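You operate a simulated robot arm through the tools that you are given. There is no shell and no other tool.

The job below is to be done with a simulated robot arm. You get a single attempt, and the scene is never put back.

## Task
Log the air beside the barometer with the grey probe and the air logger.
Fine: probe stand and logger on the damp meter, logger started; bridge dial on 2, READ once the figure stands. Set down upright: white probe stand.

It is judged by the outcome, as a careful person would: the job done as asked, and still so three seconds after it is handed in. It fails if anything else is knocked over, pushed out of place, dropped, spilled or broken.

## Robot
A 7-joint arm with a three-finger gripper, fixed in place. Base frame: the origin is on the floor under the middle of its stand, x ahead of it, y to its left, z up. Readings come in mm, rad, newtons and seconds.
It reaches about 1342 mm from its shoulder. Its first joint turns from -2.897 to 2.897 rad. Payload 2.69 kg.
The tool frame sits at the grasp point between the pads (the TCP): z along the fingers, y along the line on which they close. The tips reach 30 mm beyond it. The gripper opens to 128 mm; its body begins 117 mm behind the TCP.
Orientation is told as [roll, pitch, yaw] about the base's x, y, z axes, in that order, counted from this pose: with the fingers straight down and closing along the base's y, the tool's x points along the base's -x, its y along +y and its z along -z.

## Interface
- The arm moves only by the tool move_arm. Its argument "rows" is a list of rows, each a list of 7 numbers: the opening, from 0 (shut) to 1 (fully open), then the shift along the base's x, y, z in cm, then the turn, a rotation vector about the base's x, y, z in degrees. In form: [[jaw, dx, dy, dz, wx, wy, wz], ...]. A call has 1 to 20 rows; each row shifts and turns the commanded pose from where the row before left it. A row lasts 0.2 s, in which the tool goes at most 50 mm and 0.15 rad; a call with a longer step from one row to the next is refused whole, and so is a gripper value outside its range. A pose out of reach is approached as far as the arm can. The call stops where the force on the tool passes 50 N (or 10 N more than at its start, if that is more) or the arm is blocked; 0.2 s more then pass. The fingers move at their own pace (about 127 mm/s each) and stop on an object; they squeeze with about 33 N. The grip force told is the motor's: it shows also when the fingers shut on nothing. Time passes only in rows, and 0.2 s behind the last, so rows that do not move let the fingers close. It gives the time, the measured TCP pose, the force on the tool (base axes), the opening and the grip force at its end, in the units of the frame above (readings bear some noise), with the torque about the TCP (base axes, N m) and any sound that the robot's microphone picked up.
- Cameras (640 x 400 px; columns grow to the right, rows downward): "scene" is fixed at [51.4, 500.2, 1438.8]; the picture's right is [-0.47, -0.89, 0.00], its down [-0.37, 0.20, -0.91] and it looks along [0.80, -0.42, -0.42] (base axes); focal length 314 px, centre (320, 200). "wrist" rides on the gripper at [58, 54, -131] in the tool frame; the picture's right is [-0.68, 0.74, 0.00], its down [-0.62, -0.57, -0.55] and it looks along [-0.40, -0.37, 0.84] (tool axes); focal length 234 px, centre (320, 200). There is no depth. A picture from a camera that has moved, and an enlarged one, comes with that camera's place and axes in the base frame and with its lens.
- snapshot(camera): a new picture of that camera. It takes no simulated time.
- slide_trunk(by): moves the trunk up (or, below 0, down) by that many mm; the arm rides with it, the base frame stays. It gives what a move gives, with no picture.
- close_up(camera, box): a new picture of the part [left, top, right, bottom] of that camera's present view, enlarged. It takes no simulated time.
- sign_off(): hands the job in; it is judged then, once.

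Nothing tells you positions but the pictures and the camera data. Unless the task says otherwise, let go and move clear before handing in.

The tools are called after "Emit:" as a command line: name --pt "numbers of a row" for each row, then --argument value for the rest, lists and objects as JSON in quotes. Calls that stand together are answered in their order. move_arm: Moves the arm, as the interface text tells. Its arguments: {"type":"object","properties":{"rows":{"type":"array"}},"required":["rows"]} The other tools are called the same way: slide_trunk (by) moves the trunk up or down; snapshot (camera) takes a picture; close_up (camera, box) takes an enlarged picture of a part of a camera's view; sign_off () hands the job in.

At the start:

```text
t: 0.0
ee_pos: [681.4, 149.3, 1303.0]
orientation: [0.001, 0.001, 0.0]
contact_force: [-0.1, 0.4, 0.4]
moment: [-0.01, 0.0, 0.03]
grip_width: 128.0
gripper_force: 0.2
trunk travel left (down, up): [-150.0, 200.0]
```

scene: 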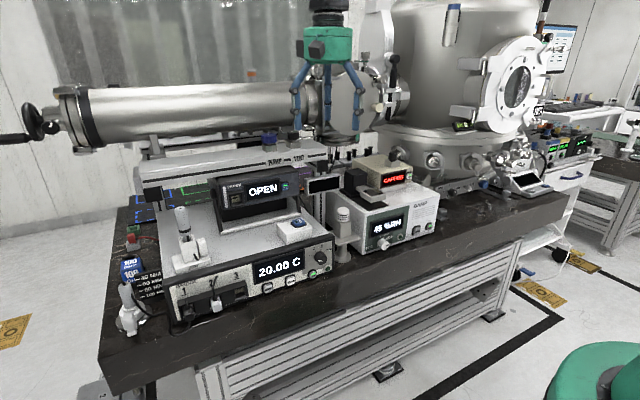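
wrist: 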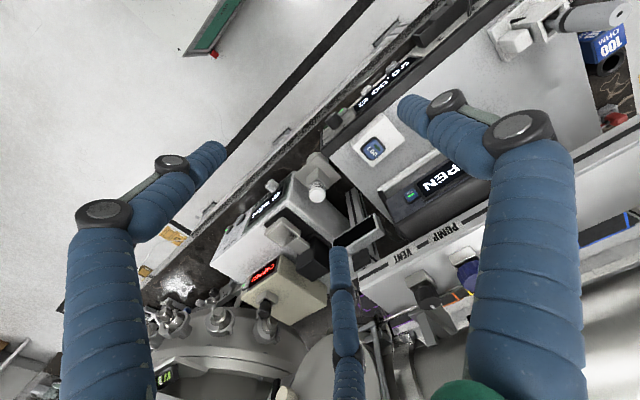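

I see a bench with a bridge instrument (20.00 C), a damp meter (45 %RH), probes and a barometer somewhere. I'll take close-ups to identify everything before moving.

Emit:
close_up --camera "scene" --box '[100, 180, 260, 340]'

Emit:
close_up --camera "scene" --box '[210, 150, 340, 310]'

Emit:
close_up --camera "scene" --box '[320, 140, 460, 260]'

Emit:
close_up --camera "scene" --box '[440, 80, 640, 220]'

Emit:
close_up --camera "wrist" --box '[200, 60, 420, 320]'

Emit:
close_up --camera "wrist" --box '[320, 0, 640, 200]'

```text
2.50 times, centred on (180, 260) of scene
camera zoom: at [51.4, 500.2, 1438.8], right [-0.47, -0.89, 0.0], down [-0.37, 0.2, -0.91], along [0.8, -0.42, -0.42], focal length 784 px, centre (670, 50)
```

zoom: 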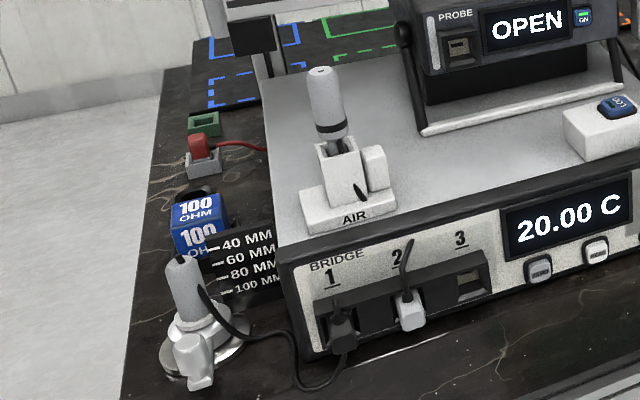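

```text
2.50 times, centred on (275, 230) of scene
camera zoom: at [51.4, 500.2, 1438.8], right [-0.47, -0.89, 0.0], down [-0.37, 0.2, -0.91], along [0.8, -0.42, -0.42], focal length 784 px, centre (432, 125)
```

zoom: 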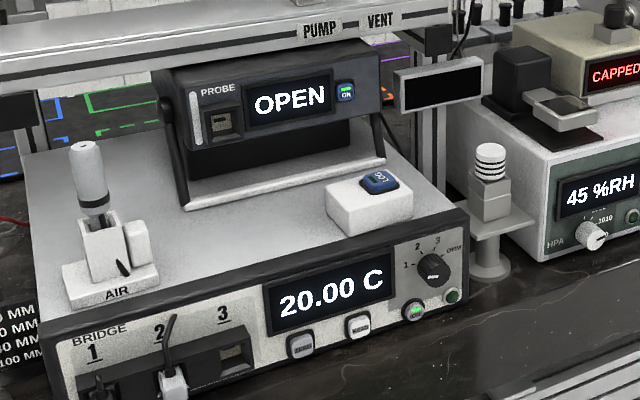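

```text
3.33 times, centred on (390, 200) of scene
camera zoom: at [51.4, 500.2, 1438.8], right [-0.47, -0.89, 0.0], down [-0.37, 0.2, -0.91], along [0.8, -0.42, -0.42], focal length 1045 px, centre (87, 200)
```

zoom: 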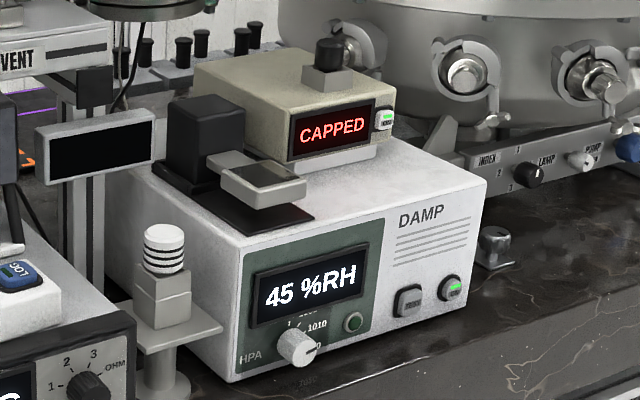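

```text
2.86 times, centred on (540, 150) of scene
camera zoom: at [51.4, 500.2, 1438.8], right [-0.47, -0.89, 0.0], down [-0.37, 0.2, -0.91], along [0.8, -0.42, -0.42], focal length 896 px, centre (-309, 343)
```

zoom: 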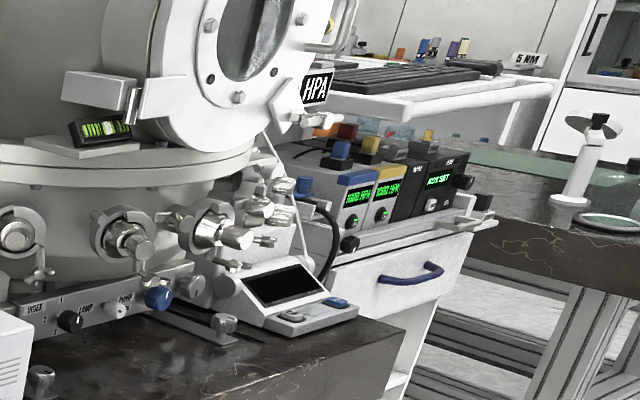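

```text
1.54 times, centred on (310, 190) of wrist
camera zoom: at [623.4, 202.6, 1431.6], right [0.68, 0.74, 0.0], down [0.62, -0.57, 0.55], along [0.4, -0.37, -0.84], focal length 360 px, centre (335, 215)
```

zoom: 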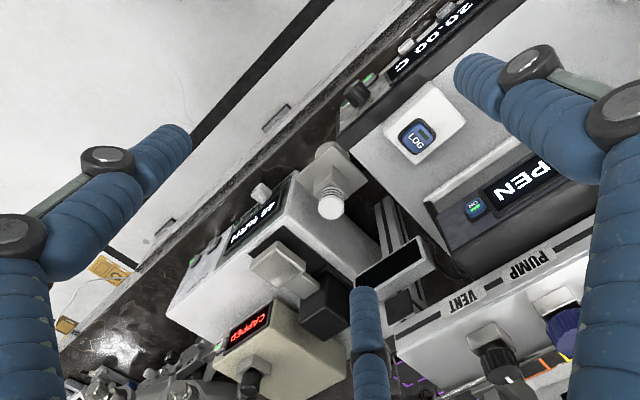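

```text
2.00 times, centred on (480, 100) of wrist
camera zoom: at [623.4, 202.6, 1431.6], right [0.68, 0.74, 0.0], down [0.62, -0.57, 0.55], along [0.4, -0.37, -0.84], focal length 468 px, centre (0, 400)
```

zoom: 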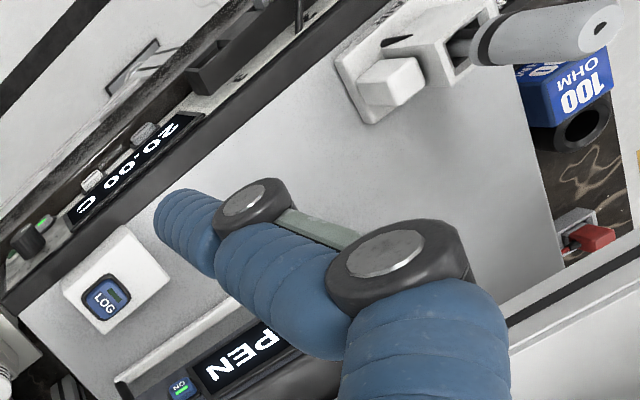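

The logger (blue LOG button) triangulates to about (829, 165, 969) on top of the bridge; the white AIR stand with the grey probe sits at the bridge's left. I'll zoom in further on the cables, dial, buttons and damp meter top.

Emit:
close_up --camera "scene" --box '[160, 195, 240, 245]'

Emit:
close_up --camera "scene" --box '[165, 265, 265, 328]'

Emit:
close_up --camera "scene" --box '[255, 235, 345, 291]'

Emit:
close_up --camera "scene" --box '[355, 195, 445, 251]'

Emit:
close_up --camera "scene" --box '[325, 145, 425, 208]'

Emit:
close_up --camera "scene" --box '[320, 190, 380, 260]'

Emit:
close_up --camera "scene" --box '[110, 250, 200, 340]'

Emit:
close_up --camera "scene" --box '[520, 110, 640, 190]'

```text
8.00 times, centred on (200, 220) of scene
camera zoom: at [51.4, 500.2, 1438.8], right [-0.47, -0.89, 0.0], down [-0.37, 0.2, -0.91], along [0.8, -0.42, -0.42], focal length 2509 px, centre (1280, 40)
```

zoom: 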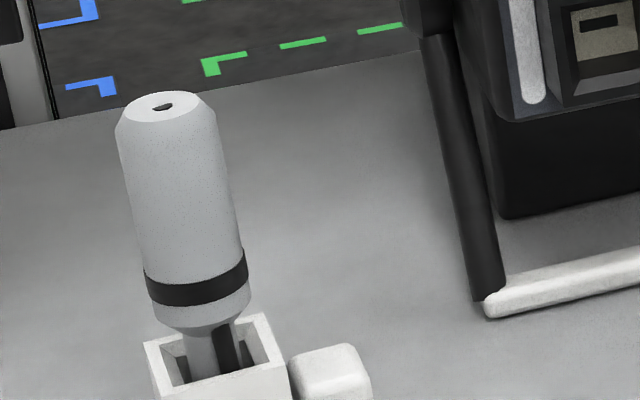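

```text
6.35 times, centred on (215, 296) of scene
camera zoom: at [51.4, 500.2, 1438.8], right [-0.47, -0.89, 0.0], down [-0.37, 0.2, -0.91], along [0.8, -0.42, -0.42], focal length 1991 px, centre (987, -413)
```

zoom: 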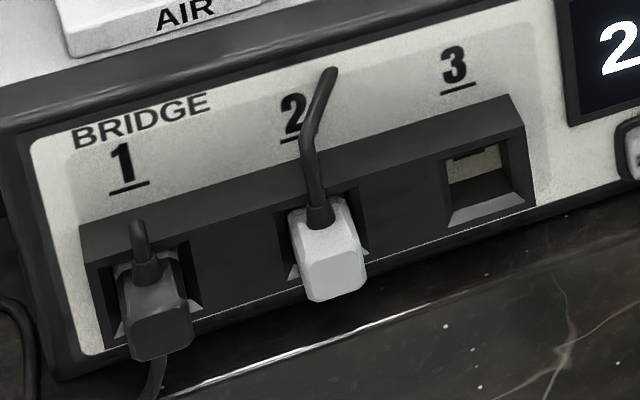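

```text
7.11 times, centred on (300, 263) of scene
camera zoom: at [51.4, 500.2, 1438.8], right [-0.47, -0.89, 0.0], down [-0.37, 0.2, -0.91], along [0.8, -0.42, -0.42], focal length 2230 px, centre (462, -248)
```

zoom: 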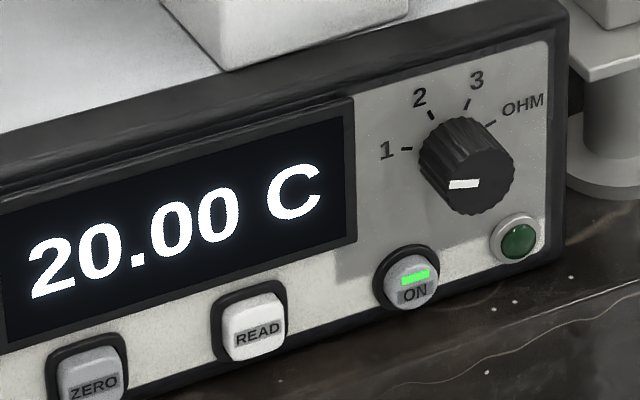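

```text
7.11 times, centred on (400, 223) of scene
camera zoom: at [51.4, 500.2, 1438.8], right [-0.47, -0.89, 0.0], down [-0.37, 0.2, -0.91], along [0.8, -0.42, -0.42], focal length 2230 px, centre (-249, 36)
```

zoom: 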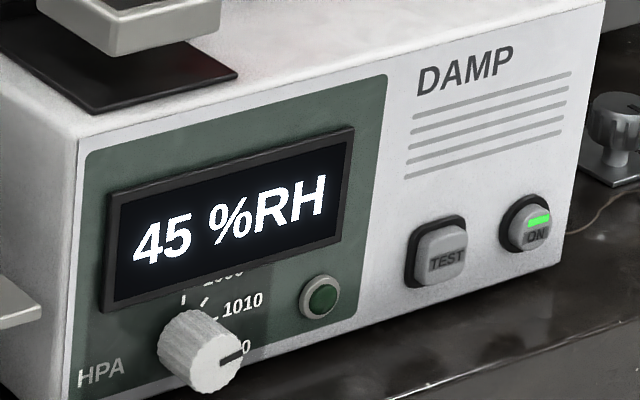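

```text
6.35 times, centred on (375, 176) of scene
camera zoom: at [51.4, 500.2, 1438.8], right [-0.47, -0.89, 0.0], down [-0.37, 0.2, -0.91], along [0.8, -0.42, -0.42], focal length 1991 px, centre (-29, 349)
```

zoom: 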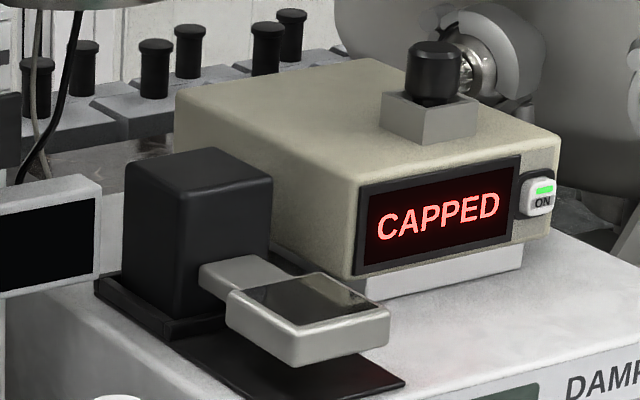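

```text
5.71 times, centred on (350, 225) of scene
camera zoom: at [51.4, 500.2, 1438.8], right [-0.47, -0.89, 0.0], down [-0.37, 0.2, -0.91], along [0.8, -0.42, -0.42], focal length 1792 px, centre (149, 57)
```

zoom: 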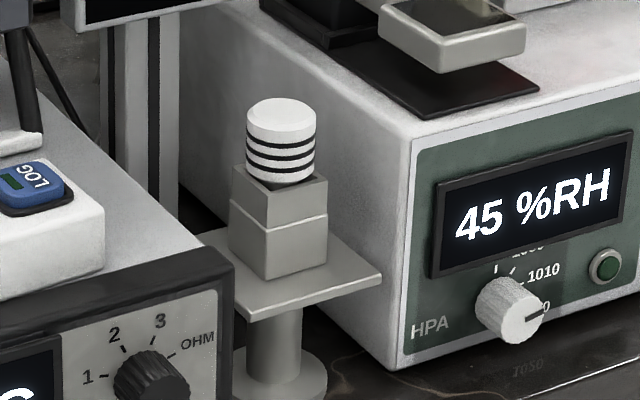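

```text
4.44 times, centred on (155, 295) of scene
camera zoom: at [51.4, 500.2, 1438.8], right [-0.47, -0.89, 0.0], down [-0.37, 0.2, -0.91], along [0.8, -0.42, -0.42], focal length 1394 px, centre (1053, -222)
```

zoom: 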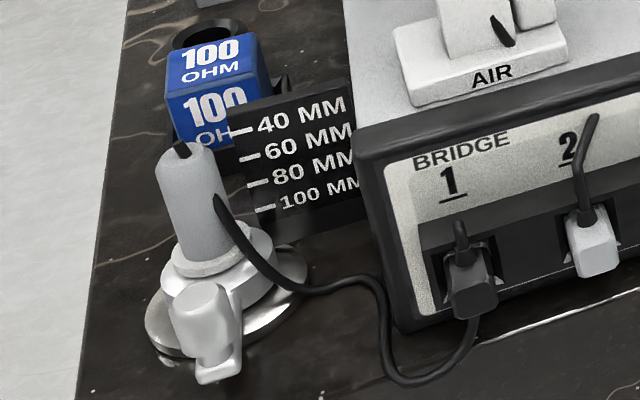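

```text
5.00 times, centred on (580, 150) of scene
camera zoom: at [51.4, 500.2, 1438.8], right [-0.47, -0.89, 0.0], down [-0.37, 0.2, -0.91], along [0.8, -0.42, -0.42], focal length 1568 px, centre (-980, 450)
```

zoom: 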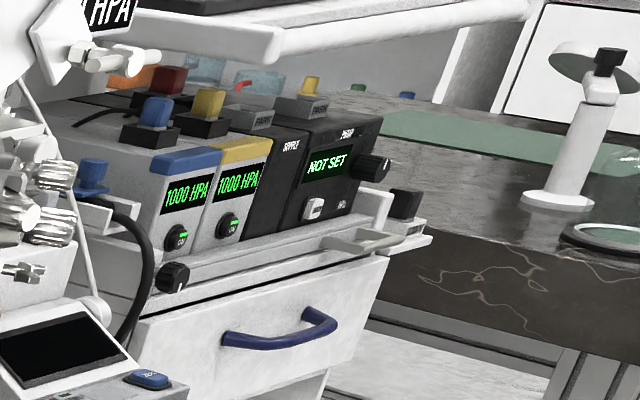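

The AIR stand's plug is in socket 2 and the dial seems to stand on 1. I'll zoom on the logger, other blue-key devices and the wrist view to be sure which is the air logger and barometer.

Emit:
close_up --camera "scene" --box '[270, 210, 320, 250]'

Emit:
close_up --camera "scene" --box '[485, 160, 565, 210]'

Emit:
close_up --camera "wrist" --box '[340, 120, 420, 170]'

Emit:
close_up --camera "wrist" --box '[480, 0, 640, 100]'

Emit:
close_up --camera "wrist" --box '[200, 150, 360, 250]'

Emit:
close_up --camera "wrist" --box '[220, 220, 340, 320]'

Emit:
close_up --camera "scene" --box '[110, 140, 330, 260]'

```text
10.00 times, centred on (295, 230) of scene
camera zoom: at [51.4, 500.2, 1438.8], right [-0.47, -0.89, 0.0], down [-0.37, 0.2, -0.91], along [0.8, -0.42, -0.42], focal length 3136 px, centre (570, -100)
```

zoom: 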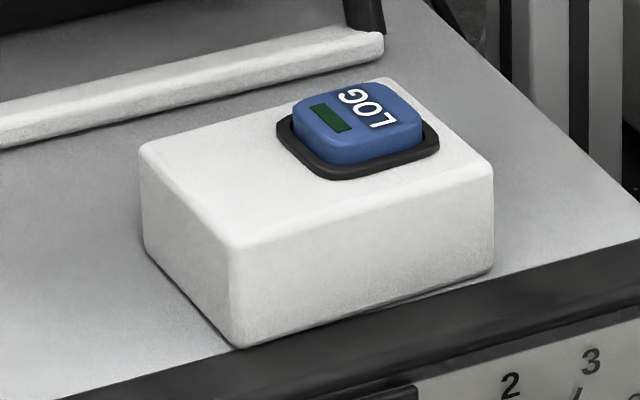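

```text
8.00 times, centred on (525, 185) of scene
camera zoom: at [51.4, 500.2, 1438.8], right [-0.47, -0.89, 0.0], down [-0.37, 0.2, -0.91], along [0.8, -0.42, -0.42], focal length 2509 px, centre (-1320, 320)
```

zoom: 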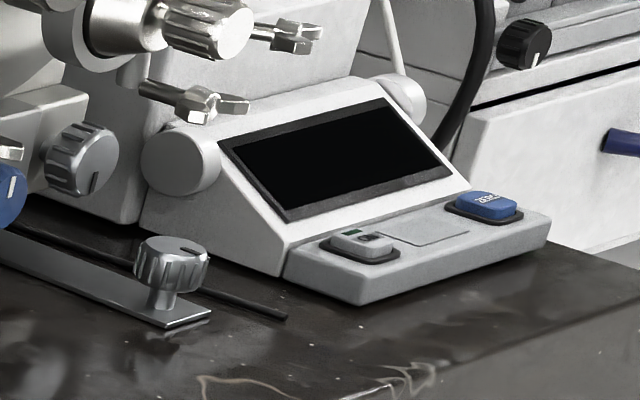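

```text
8.00 times, centred on (380, 145) of wrist
camera zoom: at [623.4, 202.6, 1431.6], right [0.68, 0.74, 0.0], down [0.62, -0.57, 0.55], along [0.4, -0.37, -0.84], focal length 1873 px, centre (-160, 640)
```

zoom: 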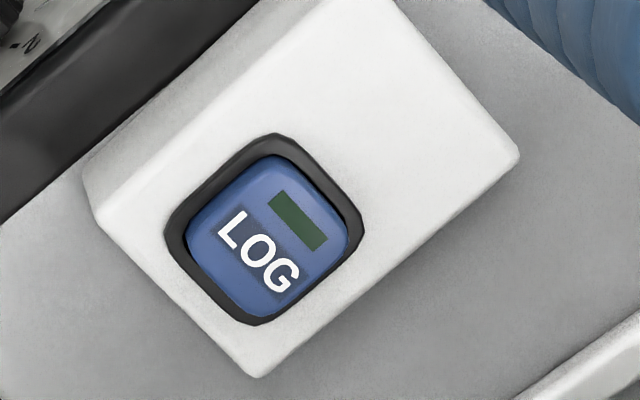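

```text
4.00 times, centred on (560, 50) of wrist
camera zoom: at [623.4, 202.6, 1431.6], right [0.68, 0.74, 0.0], down [0.62, -0.57, 0.55], along [0.4, -0.37, -0.84], focal length 937 px, centre (-640, 800)
```

zoom: 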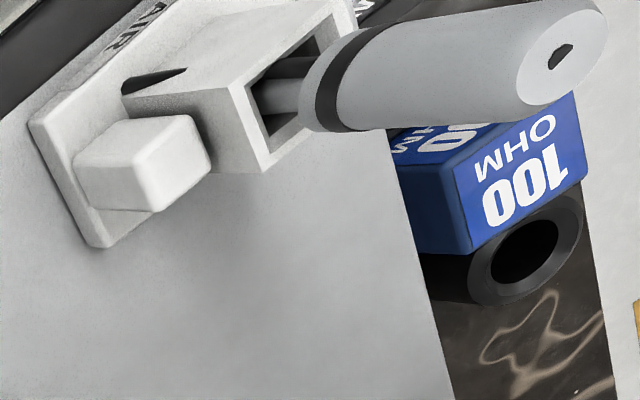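

```text
4.00 times, centred on (280, 200) of wrist
camera zoom: at [623.4, 202.6, 1431.6], right [0.68, 0.74, 0.0], down [0.62, -0.57, 0.55], along [0.4, -0.37, -0.84], focal length 937 px, centre (480, 200)
```

zoom: 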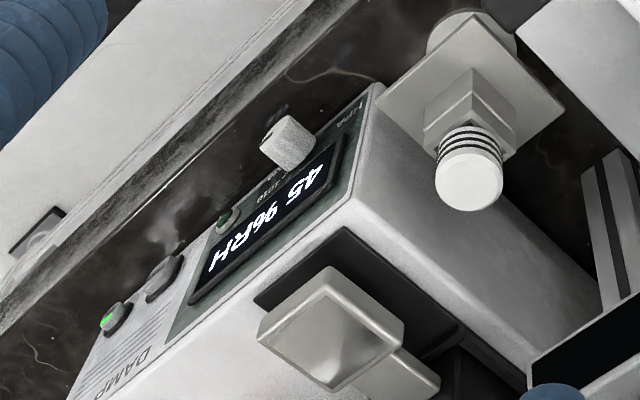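

```text
4.00 times, centred on (280, 270) of wrist
camera zoom: at [623.4, 202.6, 1431.6], right [0.68, 0.74, 0.0], down [0.62, -0.57, 0.55], along [0.4, -0.37, -0.84], focal length 937 px, centre (480, -80)
```

zoom: 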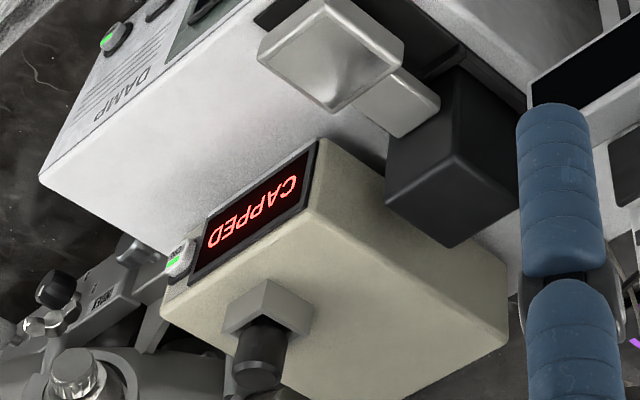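

```text
2.91 times, centred on (220, 200) of scene
camera zoom: at [51.4, 500.2, 1438.8], right [-0.47, -0.89, 0.0], down [-0.37, 0.2, -0.91], along [0.8, -0.42, -0.42], focal length 912 px, centre (611, 200)
```

zoom: 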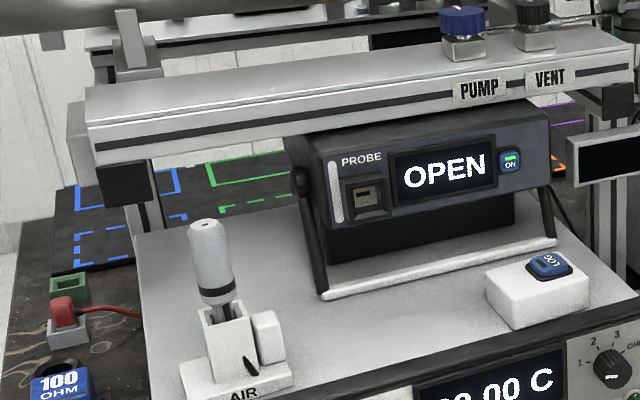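

The beige "CAPPED" unit on the damp meter is most likely the barometer; free space on the damp meter top is in front of it (x≈800–905, y≈-175…-405, z≈961). Next I check the gripper geometry before moving.

Emit:
close_up --camera "scene" --box '[270, 0, 390, 160]'

Emit:
move_arm --pt "0.5 0 0 0 0 0 0" --pt "0.5 0 0 0 0 0 0" --pt "0.5 0 0 0 0 0 0"

Emit:
snapshot --camera "wrist"

Emit:
close_up --camera "scene" --box '[270, 0, 390, 160]'

```text
2.50 times, centred on (330, 80) of scene
camera zoom: at [51.4, 500.2, 1438.8], right [-0.47, -0.89, 0.0], down [-0.37, 0.2, -0.91], along [0.8, -0.42, -0.42], focal length 784 px, centre (295, 500)
```

zoom: 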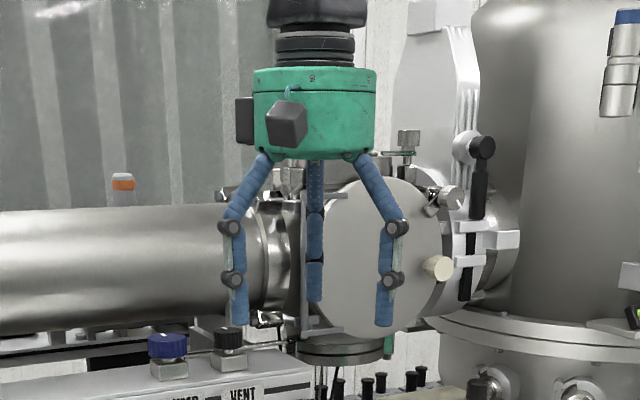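

```text
t: 0.8
ee_pos: [680.7, 148.2, 1302.2]
orientation: [0.001, -0.002, 0.0]
contact_force: [0.7, 0.2, -0.2]
moment: [0.01, 0.01, 0.01]
grip_width: 64.0
gripper_force: 0.0
trunk travel left (down, up): [-150.0, 200.0]
```

```text
taken
camera wrist: at [623.4, 202.6, 1431.6], right [0.68, 0.74, 0.0], down [0.62, -0.57, 0.55], along [0.4, -0.37, -0.84], focal length 234 px, centre (320, 200)
```

wrist: 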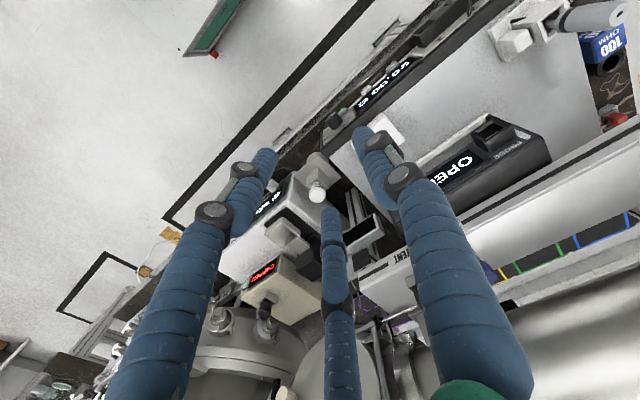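

```text
2.50 times, centred on (330, 80) of scene
camera zoom: at [51.4, 500.2, 1438.8], right [-0.47, -0.89, 0.0], down [-0.37, 0.2, -0.91], along [0.8, -0.42, -0.42], focal length 784 px, centre (295, 500)
```

zoom: 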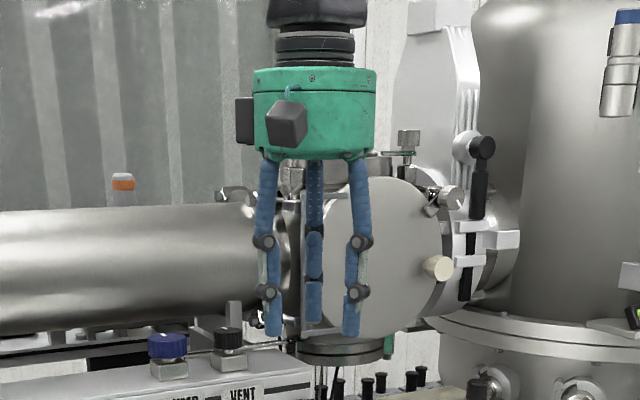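

The gripper is a centric three-jaw type (thumb toward +y, two others at ±120°). I take the white AIR stand to be near (820, 475) with its probe tip at z≈1093; I'll go and view it from closer by with the wrist camera.

Emit:
move_arm --pt "1 0.57 3.97 -1.2 0 0 0" --pt "1 0.57 3.97 -1.2 0 0 0" --pt "1 0.57 3.97 -1.2 0 0 0" --pt "1 0.57 3.97 -1.2 0 0 0" --pt "1 0.57 3.97 -1.2 0 0 0" --pt "1 0.57 3.97 -1.2 0 0 0" --pt "1 0.57 3.97 -1.2 0 0 0" --pt "1 0.57 3.97 -1.2 0 0 0" --pt "1 0.57 3.97 -1.2 0 0 0" --pt "1 0.57 3.97 -1.2 0 0 0"

Emit:
snapshot --camera "wrist"

Emit:
snapshot --camera "scene"

```text
t: 3.0
ee_pos: [737.9, 544.9, 1181.1]
orientation: [-0.001, 0.002, 0.0]
contact_force: [-1.0, 0.4, -0.3]
moment: [0.04, 0.0, 0.01]
grip_width: 127.8
gripper_force: 0.0
trunk travel left (down, up): [-150.0, 200.0]
```

```text
taken
camera wrist: at [680.0, 599.5, 1310.4], right [0.68, 0.74, 0.0], down [0.62, -0.57, 0.55], along [0.4, -0.37, -0.84], focal length 234 px, centre (320, 200)
```

wrist: 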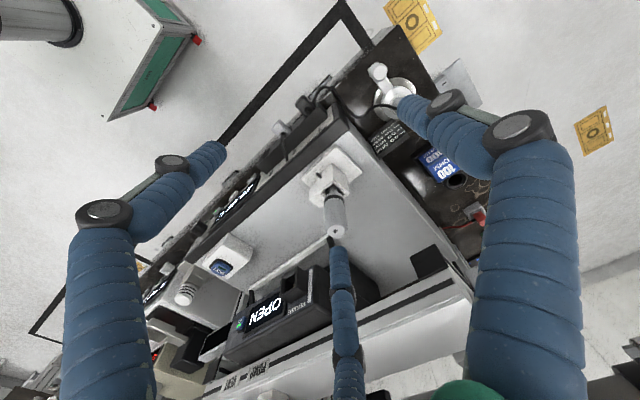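

```text
taken
```

scene: 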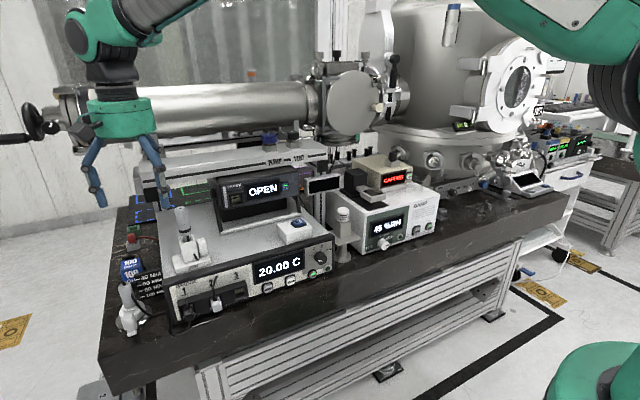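

Emit:
close_up --camera "wrist" --box '[290, 135, 370, 245]'

Emit:
close_up --camera "wrist" --box '[150, 130, 390, 310]'

Emit:
close_up --camera "scene" --box '[160, 195, 220, 275]'

```text
3.64 times, centred on (330, 190) of wrist
camera zoom: at [680.0, 599.5, 1310.4], right [0.68, 0.74, 0.0], down [0.62, -0.57, 0.55], along [0.4, -0.37, -0.84], focal length 852 px, centre (284, 236)
```

zoom: 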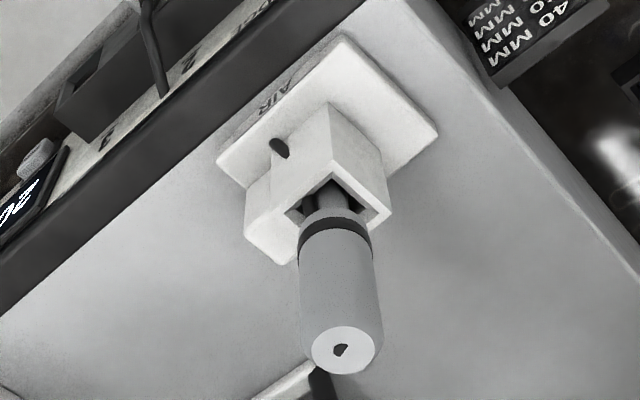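

```text
2.22 times, centred on (270, 220) of wrist
camera zoom: at [680.0, 599.5, 1310.4], right [0.68, 0.74, 0.0], down [0.62, -0.57, 0.55], along [0.4, -0.37, -0.84], focal length 520 px, centre (431, 156)
```

zoom: 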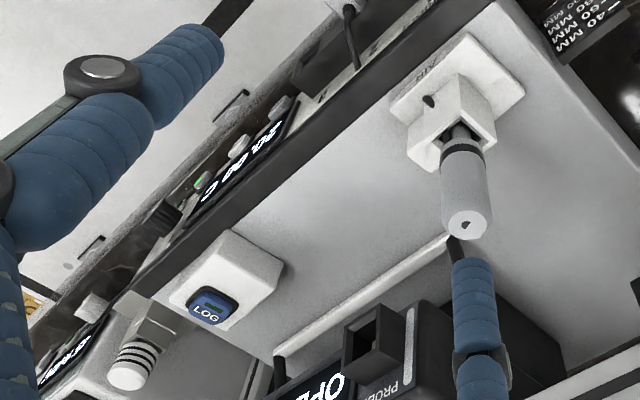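

```text
5.00 times, centred on (190, 235) of scene
camera zoom: at [51.4, 500.2, 1438.8], right [-0.47, -0.89, 0.0], down [-0.37, 0.2, -0.91], along [0.8, -0.42, -0.42], focal length 1568 px, centre (970, 25)
```

zoom: 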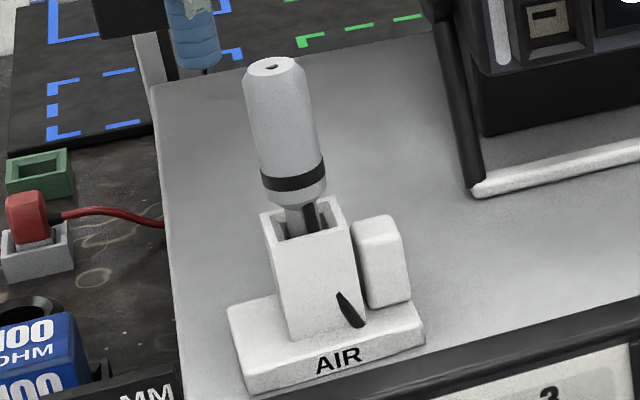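

The stand: base about x 798–866, y 438–526, column (≈35 mm square) centred near (832, 483), top z≈1005, probe tip z≈1092. I'll move above it, fingers open, and look again before descending.

Emit:
move_arm --pt "1 3.0 -2.0 0 0 0 0" --pt "1 3.0 -2.0 0 0 0 0" --pt "1 3.4 -2.2 0 0 0 0" --pt "1 0 0 0 0 0 0"

Emit:
snapshot --camera "wrist"

Emit:
close_up --camera "scene" --box '[100, 60, 260, 280]'

```text
t: 4.0
ee_pos: [833.2, 483.1, 1183.1]
orientation: [0.0, 0.0, 0.0]
contact_force: [0.6, 0.3, 0.0]
moment: [0.06, 0.05, -0.01]
grip_width: 127.9
gripper_force: 0.1
trunk travel left (down, up): [-150.0, 200.0]
```

```text
taken
camera wrist: at [774.9, 536.6, 1311.7], right [0.68, 0.74, 0.0], down [0.62, -0.57, 0.55], along [0.4, -0.37, -0.84], focal length 234 px, centre (320, 200)
```

wrist: 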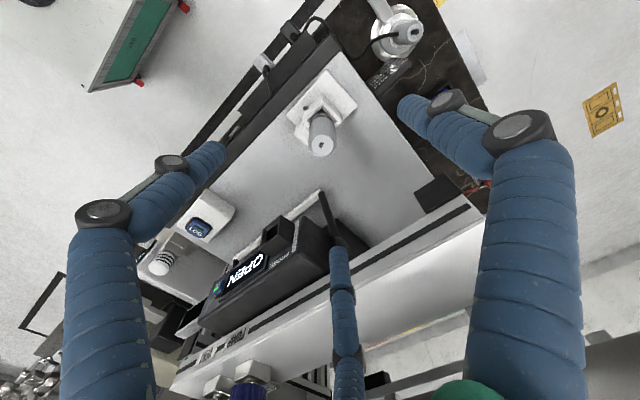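

```text
1.82 times, centred on (180, 170) of scene
camera zoom: at [51.4, 500.2, 1438.8], right [-0.47, -0.89, 0.0], down [-0.37, 0.2, -0.91], along [0.8, -0.42, -0.42], focal length 570 px, centre (574, 254)
```

zoom: 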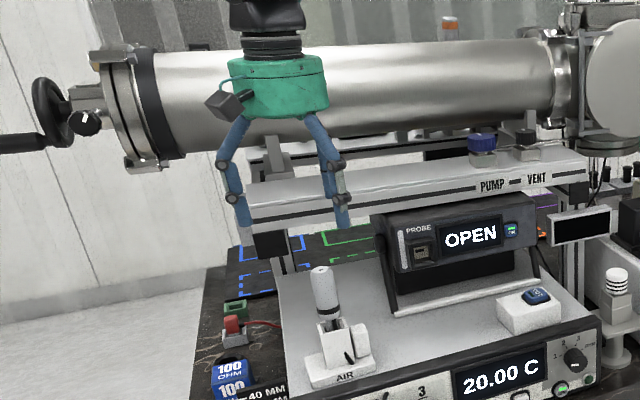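

Emit:
close_up --camera "wrist" --box '[280, 60, 370, 170]'

```text
3.64 times, centred on (325, 115) of wrist
camera zoom: at [774.9, 536.6, 1311.7], right [0.68, 0.74, 0.0], down [0.62, -0.57, 0.55], along [0.4, -0.37, -0.84], focal length 852 px, centre (302, 509)
```

zoom: 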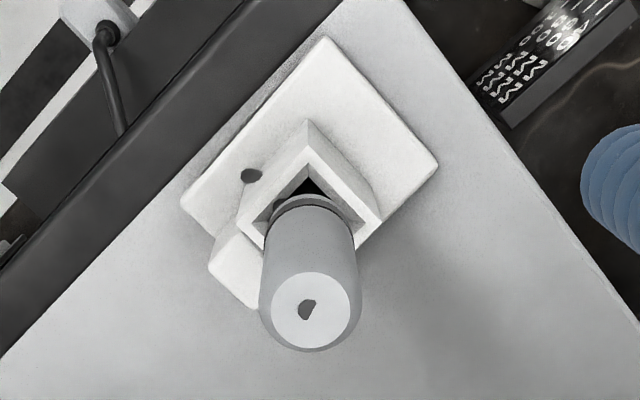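

The column centre refines to (834, 484). I descend over the probe with fingers open, then check.

Emit:
move_arm --pt "1 0.05 0.1 -2.5 0 0 0" --pt "1 0 0 -3.0 0 0 0" --pt "1 0 0 -3.0 0 0 0" --pt "1 0 0 -3.0 0 0 0" --pt "1 0 0 -2.5 0 0 0" --pt "1 0 0 -2.0 0 0 0" --pt "1 0 0 -1.5 0 0 0" --pt "1 0 0 0 0 0 0"

Emit:
snapshot --camera "wrist"

Emit:
close_up --camera "scene" --box '[120, 140, 250, 280]'

```text
t: 5.8
ee_pos: [833.7, 485.3, 1007.2]
orientation: [0.0, 0.001, 0.001]
contact_force: [-0.5, -0.1, 0.3]
moment: [0.01, 0.01, 0.02]
grip_width: 128.0
gripper_force: 0.0
trunk travel left (down, up): [-150.0, 200.0]
```

```text
taken
camera wrist: at [775.1, 538.1, 1136.8], right [0.68, 0.74, 0.0], down [0.62, -0.57, 0.55], along [0.4, -0.37, -0.84], focal length 234 px, centre (320, 200)
```

wrist: 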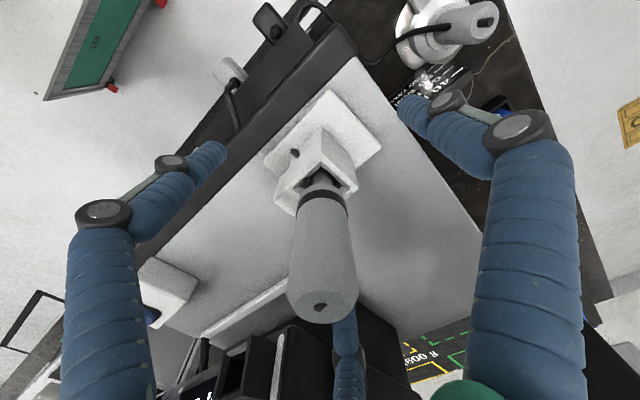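

```text
2.86 times, centred on (185, 210) of scene
camera zoom: at [51.4, 500.2, 1438.8], right [-0.47, -0.89, 0.0], down [-0.37, 0.2, -0.91], along [0.8, -0.42, -0.42], focal length 896 px, centre (706, 171)
```

zoom: 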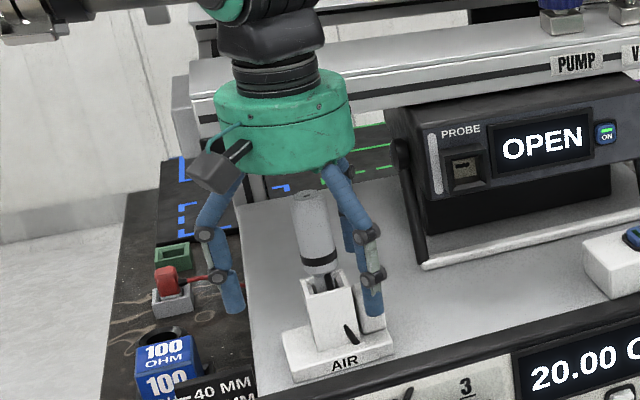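

Emit:
move_arm --pt "1 0 0 -1.0 0 0 0" --pt "1 0 0 -0.7 0 0 0" --pt "1 0 0 0 0 0 0"

Emit:
snapshot --camera "wrist"

```text
t: 6.6
ee_pos: [832.6, 484.5, 991.3]
orientation: [0.001, 0.0, 0.0]
contact_force: [-0.3, 0.3, 0.2]
moment: [0.02, 0.0, -0.03]
grip_width: 128.0
gripper_force: 0.0
trunk travel left (down, up): [-150.0, 200.0]
```

```text
taken
camera wrist: at [774.8, 538.1, 1119.6], right [0.68, 0.74, 0.0], down [0.62, -0.57, 0.55], along [0.4, -0.37, -0.84], focal length 234 px, centre (320, 200)
```

wrist: 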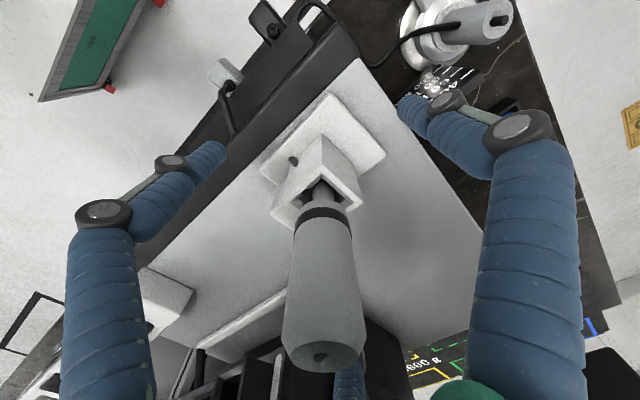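

Now I close partway around the column and check where the fingers stand.

Emit:
move_arm --pt "0.5 0 0 0 0 0 0" --pt "0.5 0 0 0 0 0 0" --pt "0.5 0 0 0 0 0 0"

Emit:
snapshot --camera "wrist"

Emit:
close_up --camera "scene" --box '[150, 190, 230, 270]'

```text
t: 7.4
ee_pos: [833.0, 485.6, 990.4]
orientation: [0.0, 0.0, -0.001]
contact_force: [0.4, -0.4, 0.1]
moment: [-0.05, 0.03, 0.02]
grip_width: 63.9
gripper_force: 0.1
trunk travel left (down, up): [-150.0, 200.0]
```

```text
taken
camera wrist: at [774.7, 538.1, 1119.7], right [0.68, 0.74, 0.0], down [0.62, -0.57, 0.55], along [0.4, -0.37, -0.84], focal length 234 px, centre (320, 200)
```

wrist: 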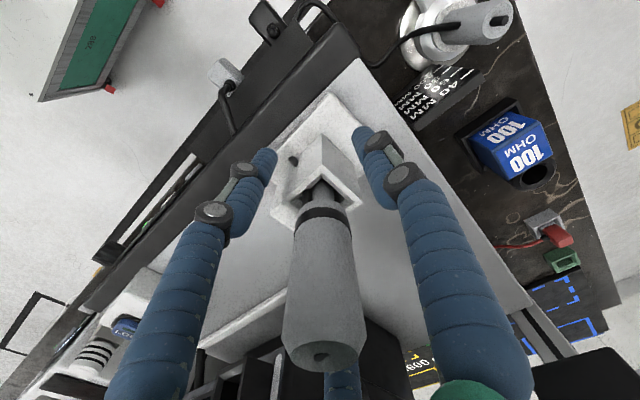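

```text
5.00 times, centred on (190, 230) of scene
camera zoom: at [51.4, 500.2, 1438.8], right [-0.47, -0.89, 0.0], down [-0.37, 0.2, -0.91], along [0.8, -0.42, -0.42], focal length 1568 px, centre (970, 50)
```

zoom: 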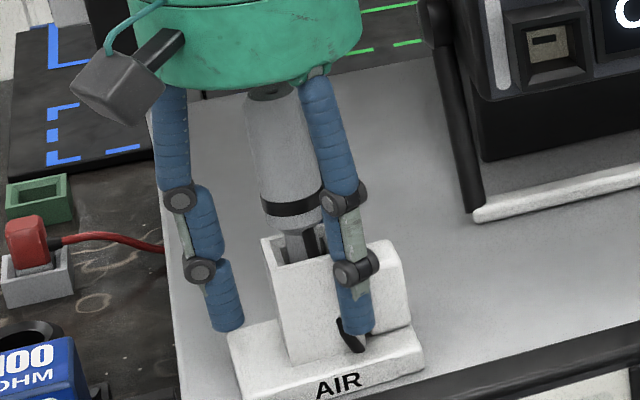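

Emit:
move_arm --pt "0.42 0 0 0 0 0 0" --pt "0.36 0 0 0 0 0 0" --pt "0.32 0 0 0 0 0 0" --pt "0.32 0 0 0 0 0 0"

Emit:
snapshot --camera "wrist"

Emit:
close_up --camera "scene" --box '[150, 190, 230, 270]'

```text
t: 8.4
ee_pos: [832.7, 484.3, 990.3]
orientation: [-0.001, 0.001, 0.0]
contact_force: [1.5, -1.0, 1.7]
moment: [-0.04, -0.04, 0.03]
grip_width: 46.1
gripper_force: 3.1
trunk travel left (down, up): [-150.0, 200.0]
```

```text
taken
camera wrist: at [774.8, 538.0, 1119.9], right [0.68, 0.74, 0.0], down [0.62, -0.57, 0.55], along [0.4, -0.37, -0.84], focal length 234 px, centre (320, 200)
```

wrist: 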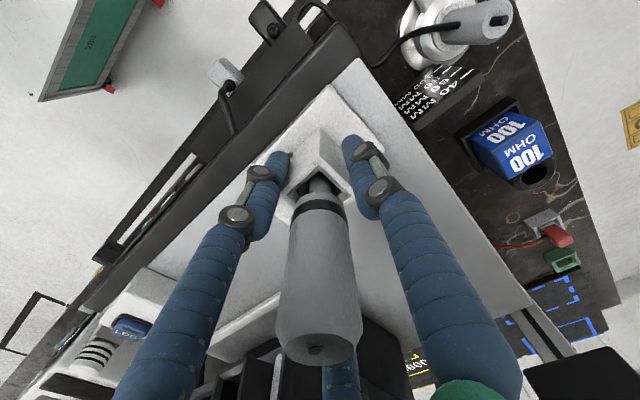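

```text
5.00 times, centred on (190, 230) of scene
camera zoom: at [51.4, 500.2, 1438.8], right [-0.47, -0.89, 0.0], down [-0.37, 0.2, -0.91], along [0.8, -0.42, -0.42], focal length 1568 px, centre (970, 50)
```

zoom: 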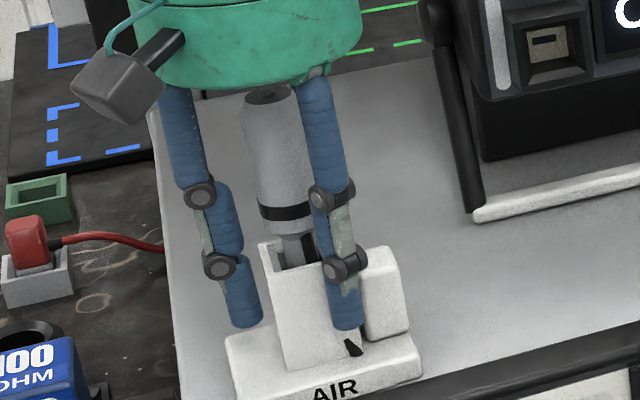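

Fingers are touching at 46 mm. I close with full squeeze and then check.

Emit:
move_arm --pt "0.25 0 0 0 0 0 0" --pt "0.15 0 0 0 0 0 0" --pt "0.05 0 0 0 0 0 0" --pt "0 0 0 0 0 0 0" --pt "0 0 0 0 0 0 0"

Emit:
snapshot --camera "wrist"

Emit:
close_up --camera "scene" --box '[150, 190, 230, 270]'

```text
t: 9.6
ee_pos: [833.1, 484.3, 990.4]
orientation: [0.0, 0.001, 0.0]
contact_force: [2.6, -2.3, 2.3]
moment: [-0.04, -0.05, 0.07]
grip_width: 44.7
gripper_force: 32.7
trunk travel left (down, up): [-150.0, 200.0]
```

```text
taken
camera wrist: at [774.7, 537.9, 1119.9], right [0.68, 0.74, 0.0], down [0.62, -0.57, 0.55], along [0.4, -0.37, -0.84], focal length 234 px, centre (320, 200)
```

wrist: 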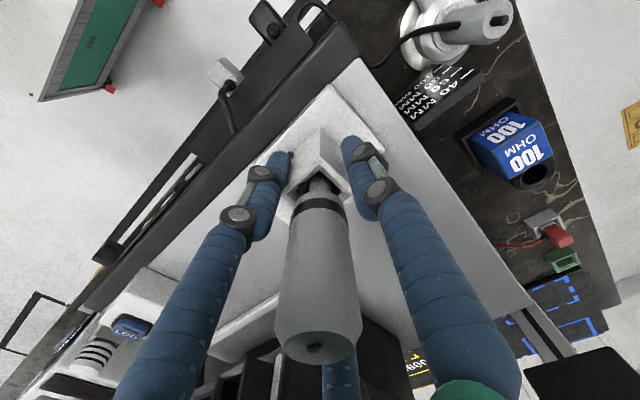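

```text
5.00 times, centred on (190, 230) of scene
camera zoom: at [51.4, 500.2, 1438.8], right [-0.47, -0.89, 0.0], down [-0.37, 0.2, -0.91], along [0.8, -0.42, -0.42], focal length 1568 px, centre (970, 50)
```

zoom: 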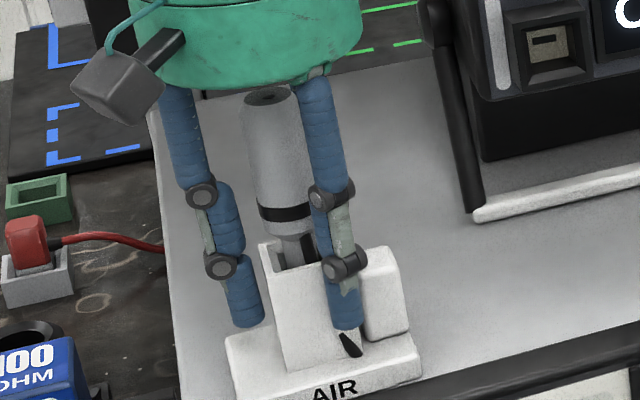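

Gripped with 33 N. I lift it 2 cm and check that the whole stand comes up.

Emit:
move_arm --pt "0 0 0 0.5 0 0 0" --pt "0 0 0 0.7 0 0 0" --pt "0 0 0 0.8 0 0 0" --pt "0 0 0 0 0 0 0"

Emit:
snapshot --camera "wrist"

Emit:
close_up --camera "scene" --box '[150, 190, 230, 270]'

```text
t: 10.6
ee_pos: [833.5, 484.9, 1010.5]
orientation: [0.001, -0.001, -0.001]
contact_force: [-1.2, -0.8, -6.4]
moment: [0.05, -0.01, -0.01]
grip_width: 44.8
gripper_force: 33.2
trunk travel left (down, up): [-150.0, 200.0]
```

```text
taken
camera wrist: at [775.1, 538.3, 1139.5], right [0.68, 0.74, 0.0], down [0.62, -0.57, 0.55], along [0.4, -0.37, -0.84], focal length 234 px, centre (320, 200)
```

wrist: 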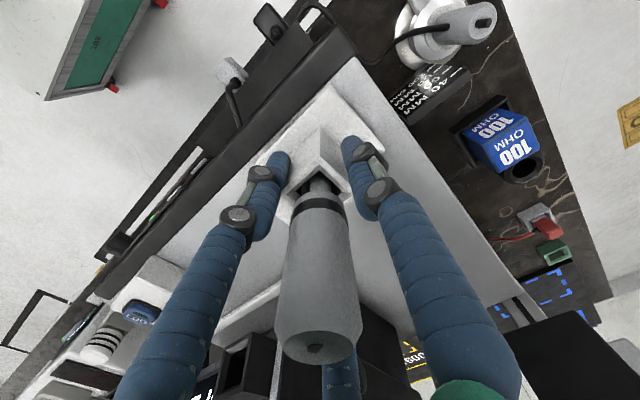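

```text
5.00 times, centred on (190, 230) of scene
camera zoom: at [51.4, 500.2, 1438.8], right [-0.47, -0.89, 0.0], down [-0.37, 0.2, -0.91], along [0.8, -0.42, -0.42], focal length 1568 px, centre (970, 50)
```

zoom: 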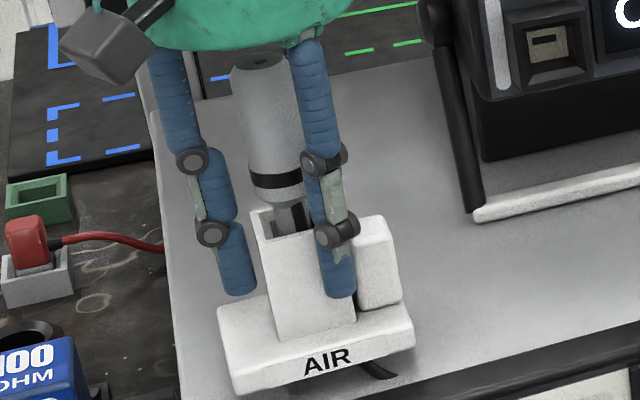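

It holds well (≈6.5 N). I lift to z≈1180 and carry it over toward the damp meter, keeping x low to stay clear of the pump/vent beam and the display post.

Emit:
move_arm --pt "0 0 0 2.0 0 0 0" --pt "0 -0.3 0 3.0 0 0 0" --pt "0 -0.5 0 3.0 0 0 0" --pt "0 -0.5 0 3.0 0 0 0" --pt "0 -0.5 0 3.0 0 0 0" --pt "0 -0.2 0 2.0 0 0 0" --pt "0 0 -1 1.0 0 0 0" --pt "0 0 -2.5 0 0 0 0" --pt "0 0 -3.5 0 0 0 0" --pt "0 0 -4 0 0 0 0" --pt "0 0 -4 0 0 0 0" --pt "0 0 -4 0 0 0 0" --pt "0 0 -4 0 0 0 0" --pt "0 0 -4 0 0 0 0" --pt "0 0 -4 0 0 0 0" --pt "0 0 -4 0 0 0 0" --pt "0 0 -4 0 0 0 0" --pt "0 0 -3 0 0 0 0" --pt "0 0 -1.5 0 0 0 0" --pt "0 0 0 0 0 0 0"

Emit:
snapshot --camera "wrist"

Emit:
snapshot --camera "scene"

```text
t: 14.8
ee_pos: [811.5, 50.8, 1180.0]
orientation: [0.0, 0.0, 0.002]
contact_force: [-0.6, -0.2, -5.6]
moment: [0.04, -0.03, 0.0]
grip_width: 44.8
gripper_force: 33.1
trunk travel left (down, up): [-150.0, 200.0]
```

```text
taken
camera wrist: at [754.3, 103.2, 1309.1], right [0.68, 0.74, 0.0], down [0.62, -0.57, 0.55], along [0.4, -0.37, -0.84], focal length 234 px, centre (320, 200)
```

wrist: 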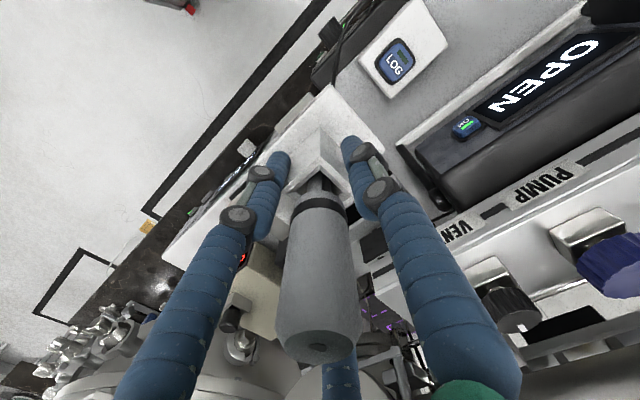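

```text
taken
```

scene: 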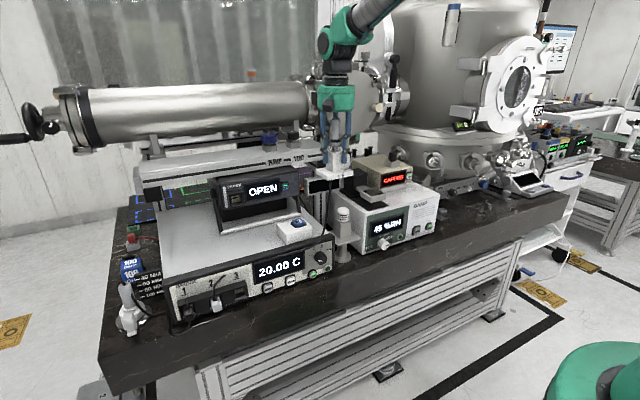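

Emit:
move_arm --pt "0 0 -1.5 0 0 0 0" --pt "0 0 -3 0 0 0 0" --pt "0 0 -4 0 0 0 0" --pt "0 0 -4 0 0 0 0" --pt "0 0 -4 0 0 0 0" --pt "0 0 -4 0 0 0 0" --pt "0 0 -4 0 0 0 0" --pt "0 0 -2.5 0 0 0 0" --pt "0 0 -1 0 0 0 0" --pt "0 0 0 0 0 0 0"

Emit:
snapshot --camera "wrist"

Emit:
snapshot --camera "scene"

Emit:
close_up --camera "scene" --box '[320, 90, 460, 250]'

```text
t: 17.0
ee_pos: [813.6, -228.8, 1179.5]
orientation: [-0.002, 0.001, -0.001]
contact_force: [-0.1, -0.1, -5.9]
moment: [0.04, -0.02, 0.0]
grip_width: 45.0
gripper_force: 33.3
trunk travel left (down, up): [-150.0, 200.0]
```

```text
taken
camera wrist: at [755.0, -176.5, 1309.2], right [0.68, 0.74, 0.0], down [0.62, -0.57, 0.55], along [0.4, -0.37, -0.84], focal length 234 px, centre (320, 200)
```

wrist: 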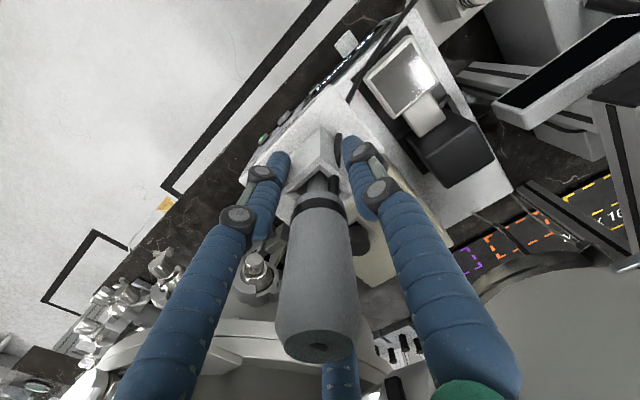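

```text
taken
```

scene: 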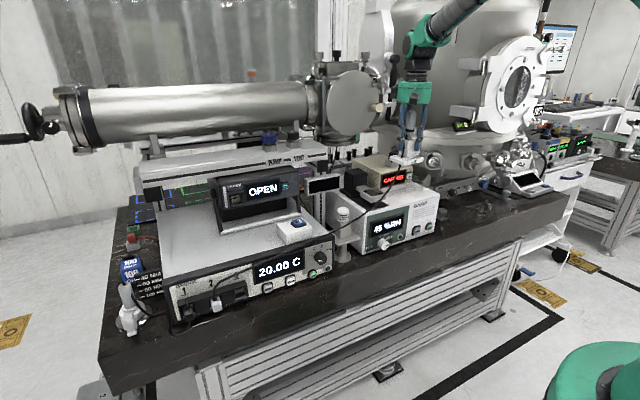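

```text
2.50 times, centred on (390, 170) of scene
camera zoom: at [51.4, 500.2, 1438.8], right [-0.47, -0.89, 0.0], down [-0.37, 0.2, -0.91], along [0.8, -0.42, -0.42], focal length 784 px, centre (145, 275)
```

zoom: 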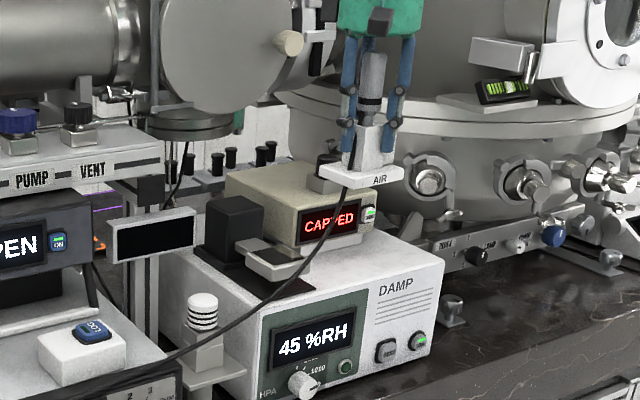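

A cable from the probe's stand to socket 2 shows now. I'll look at how it runs before setting down.

Emit:
close_up --camera "scene" --box '[200, 150, 430, 310]'

Emit:
close_up --camera "wrist" --box '[230, 0, 520, 280]'

```text
2.50 times, centred on (315, 230) of scene
camera zoom: at [51.4, 500.2, 1438.8], right [-0.47, -0.89, 0.0], down [-0.37, 0.2, -0.91], along [0.8, -0.42, -0.42], focal length 784 px, centre (332, 125)
```

zoom: 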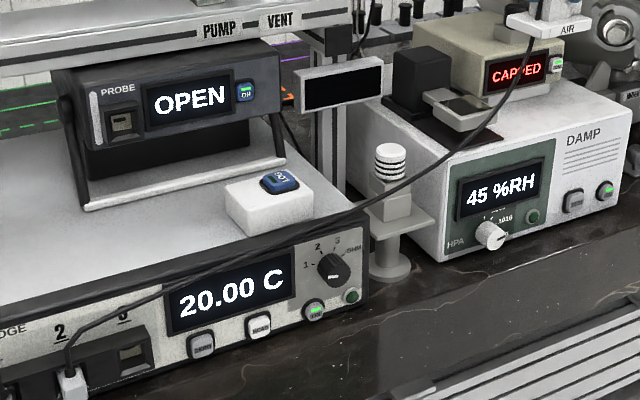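

```text
1.43 times, centred on (375, 140) of wrist
camera zoom: at [755.0, -176.5, 1309.2], right [0.68, 0.74, 0.0], down [0.62, -0.57, 0.55], along [0.4, -0.37, -0.84], focal length 334 px, centre (241, 286)
```

zoom: 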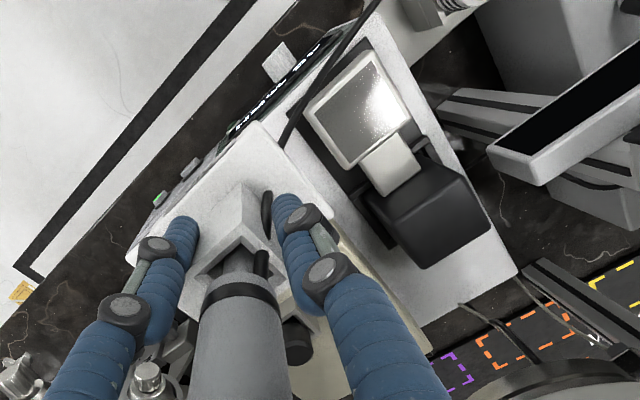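

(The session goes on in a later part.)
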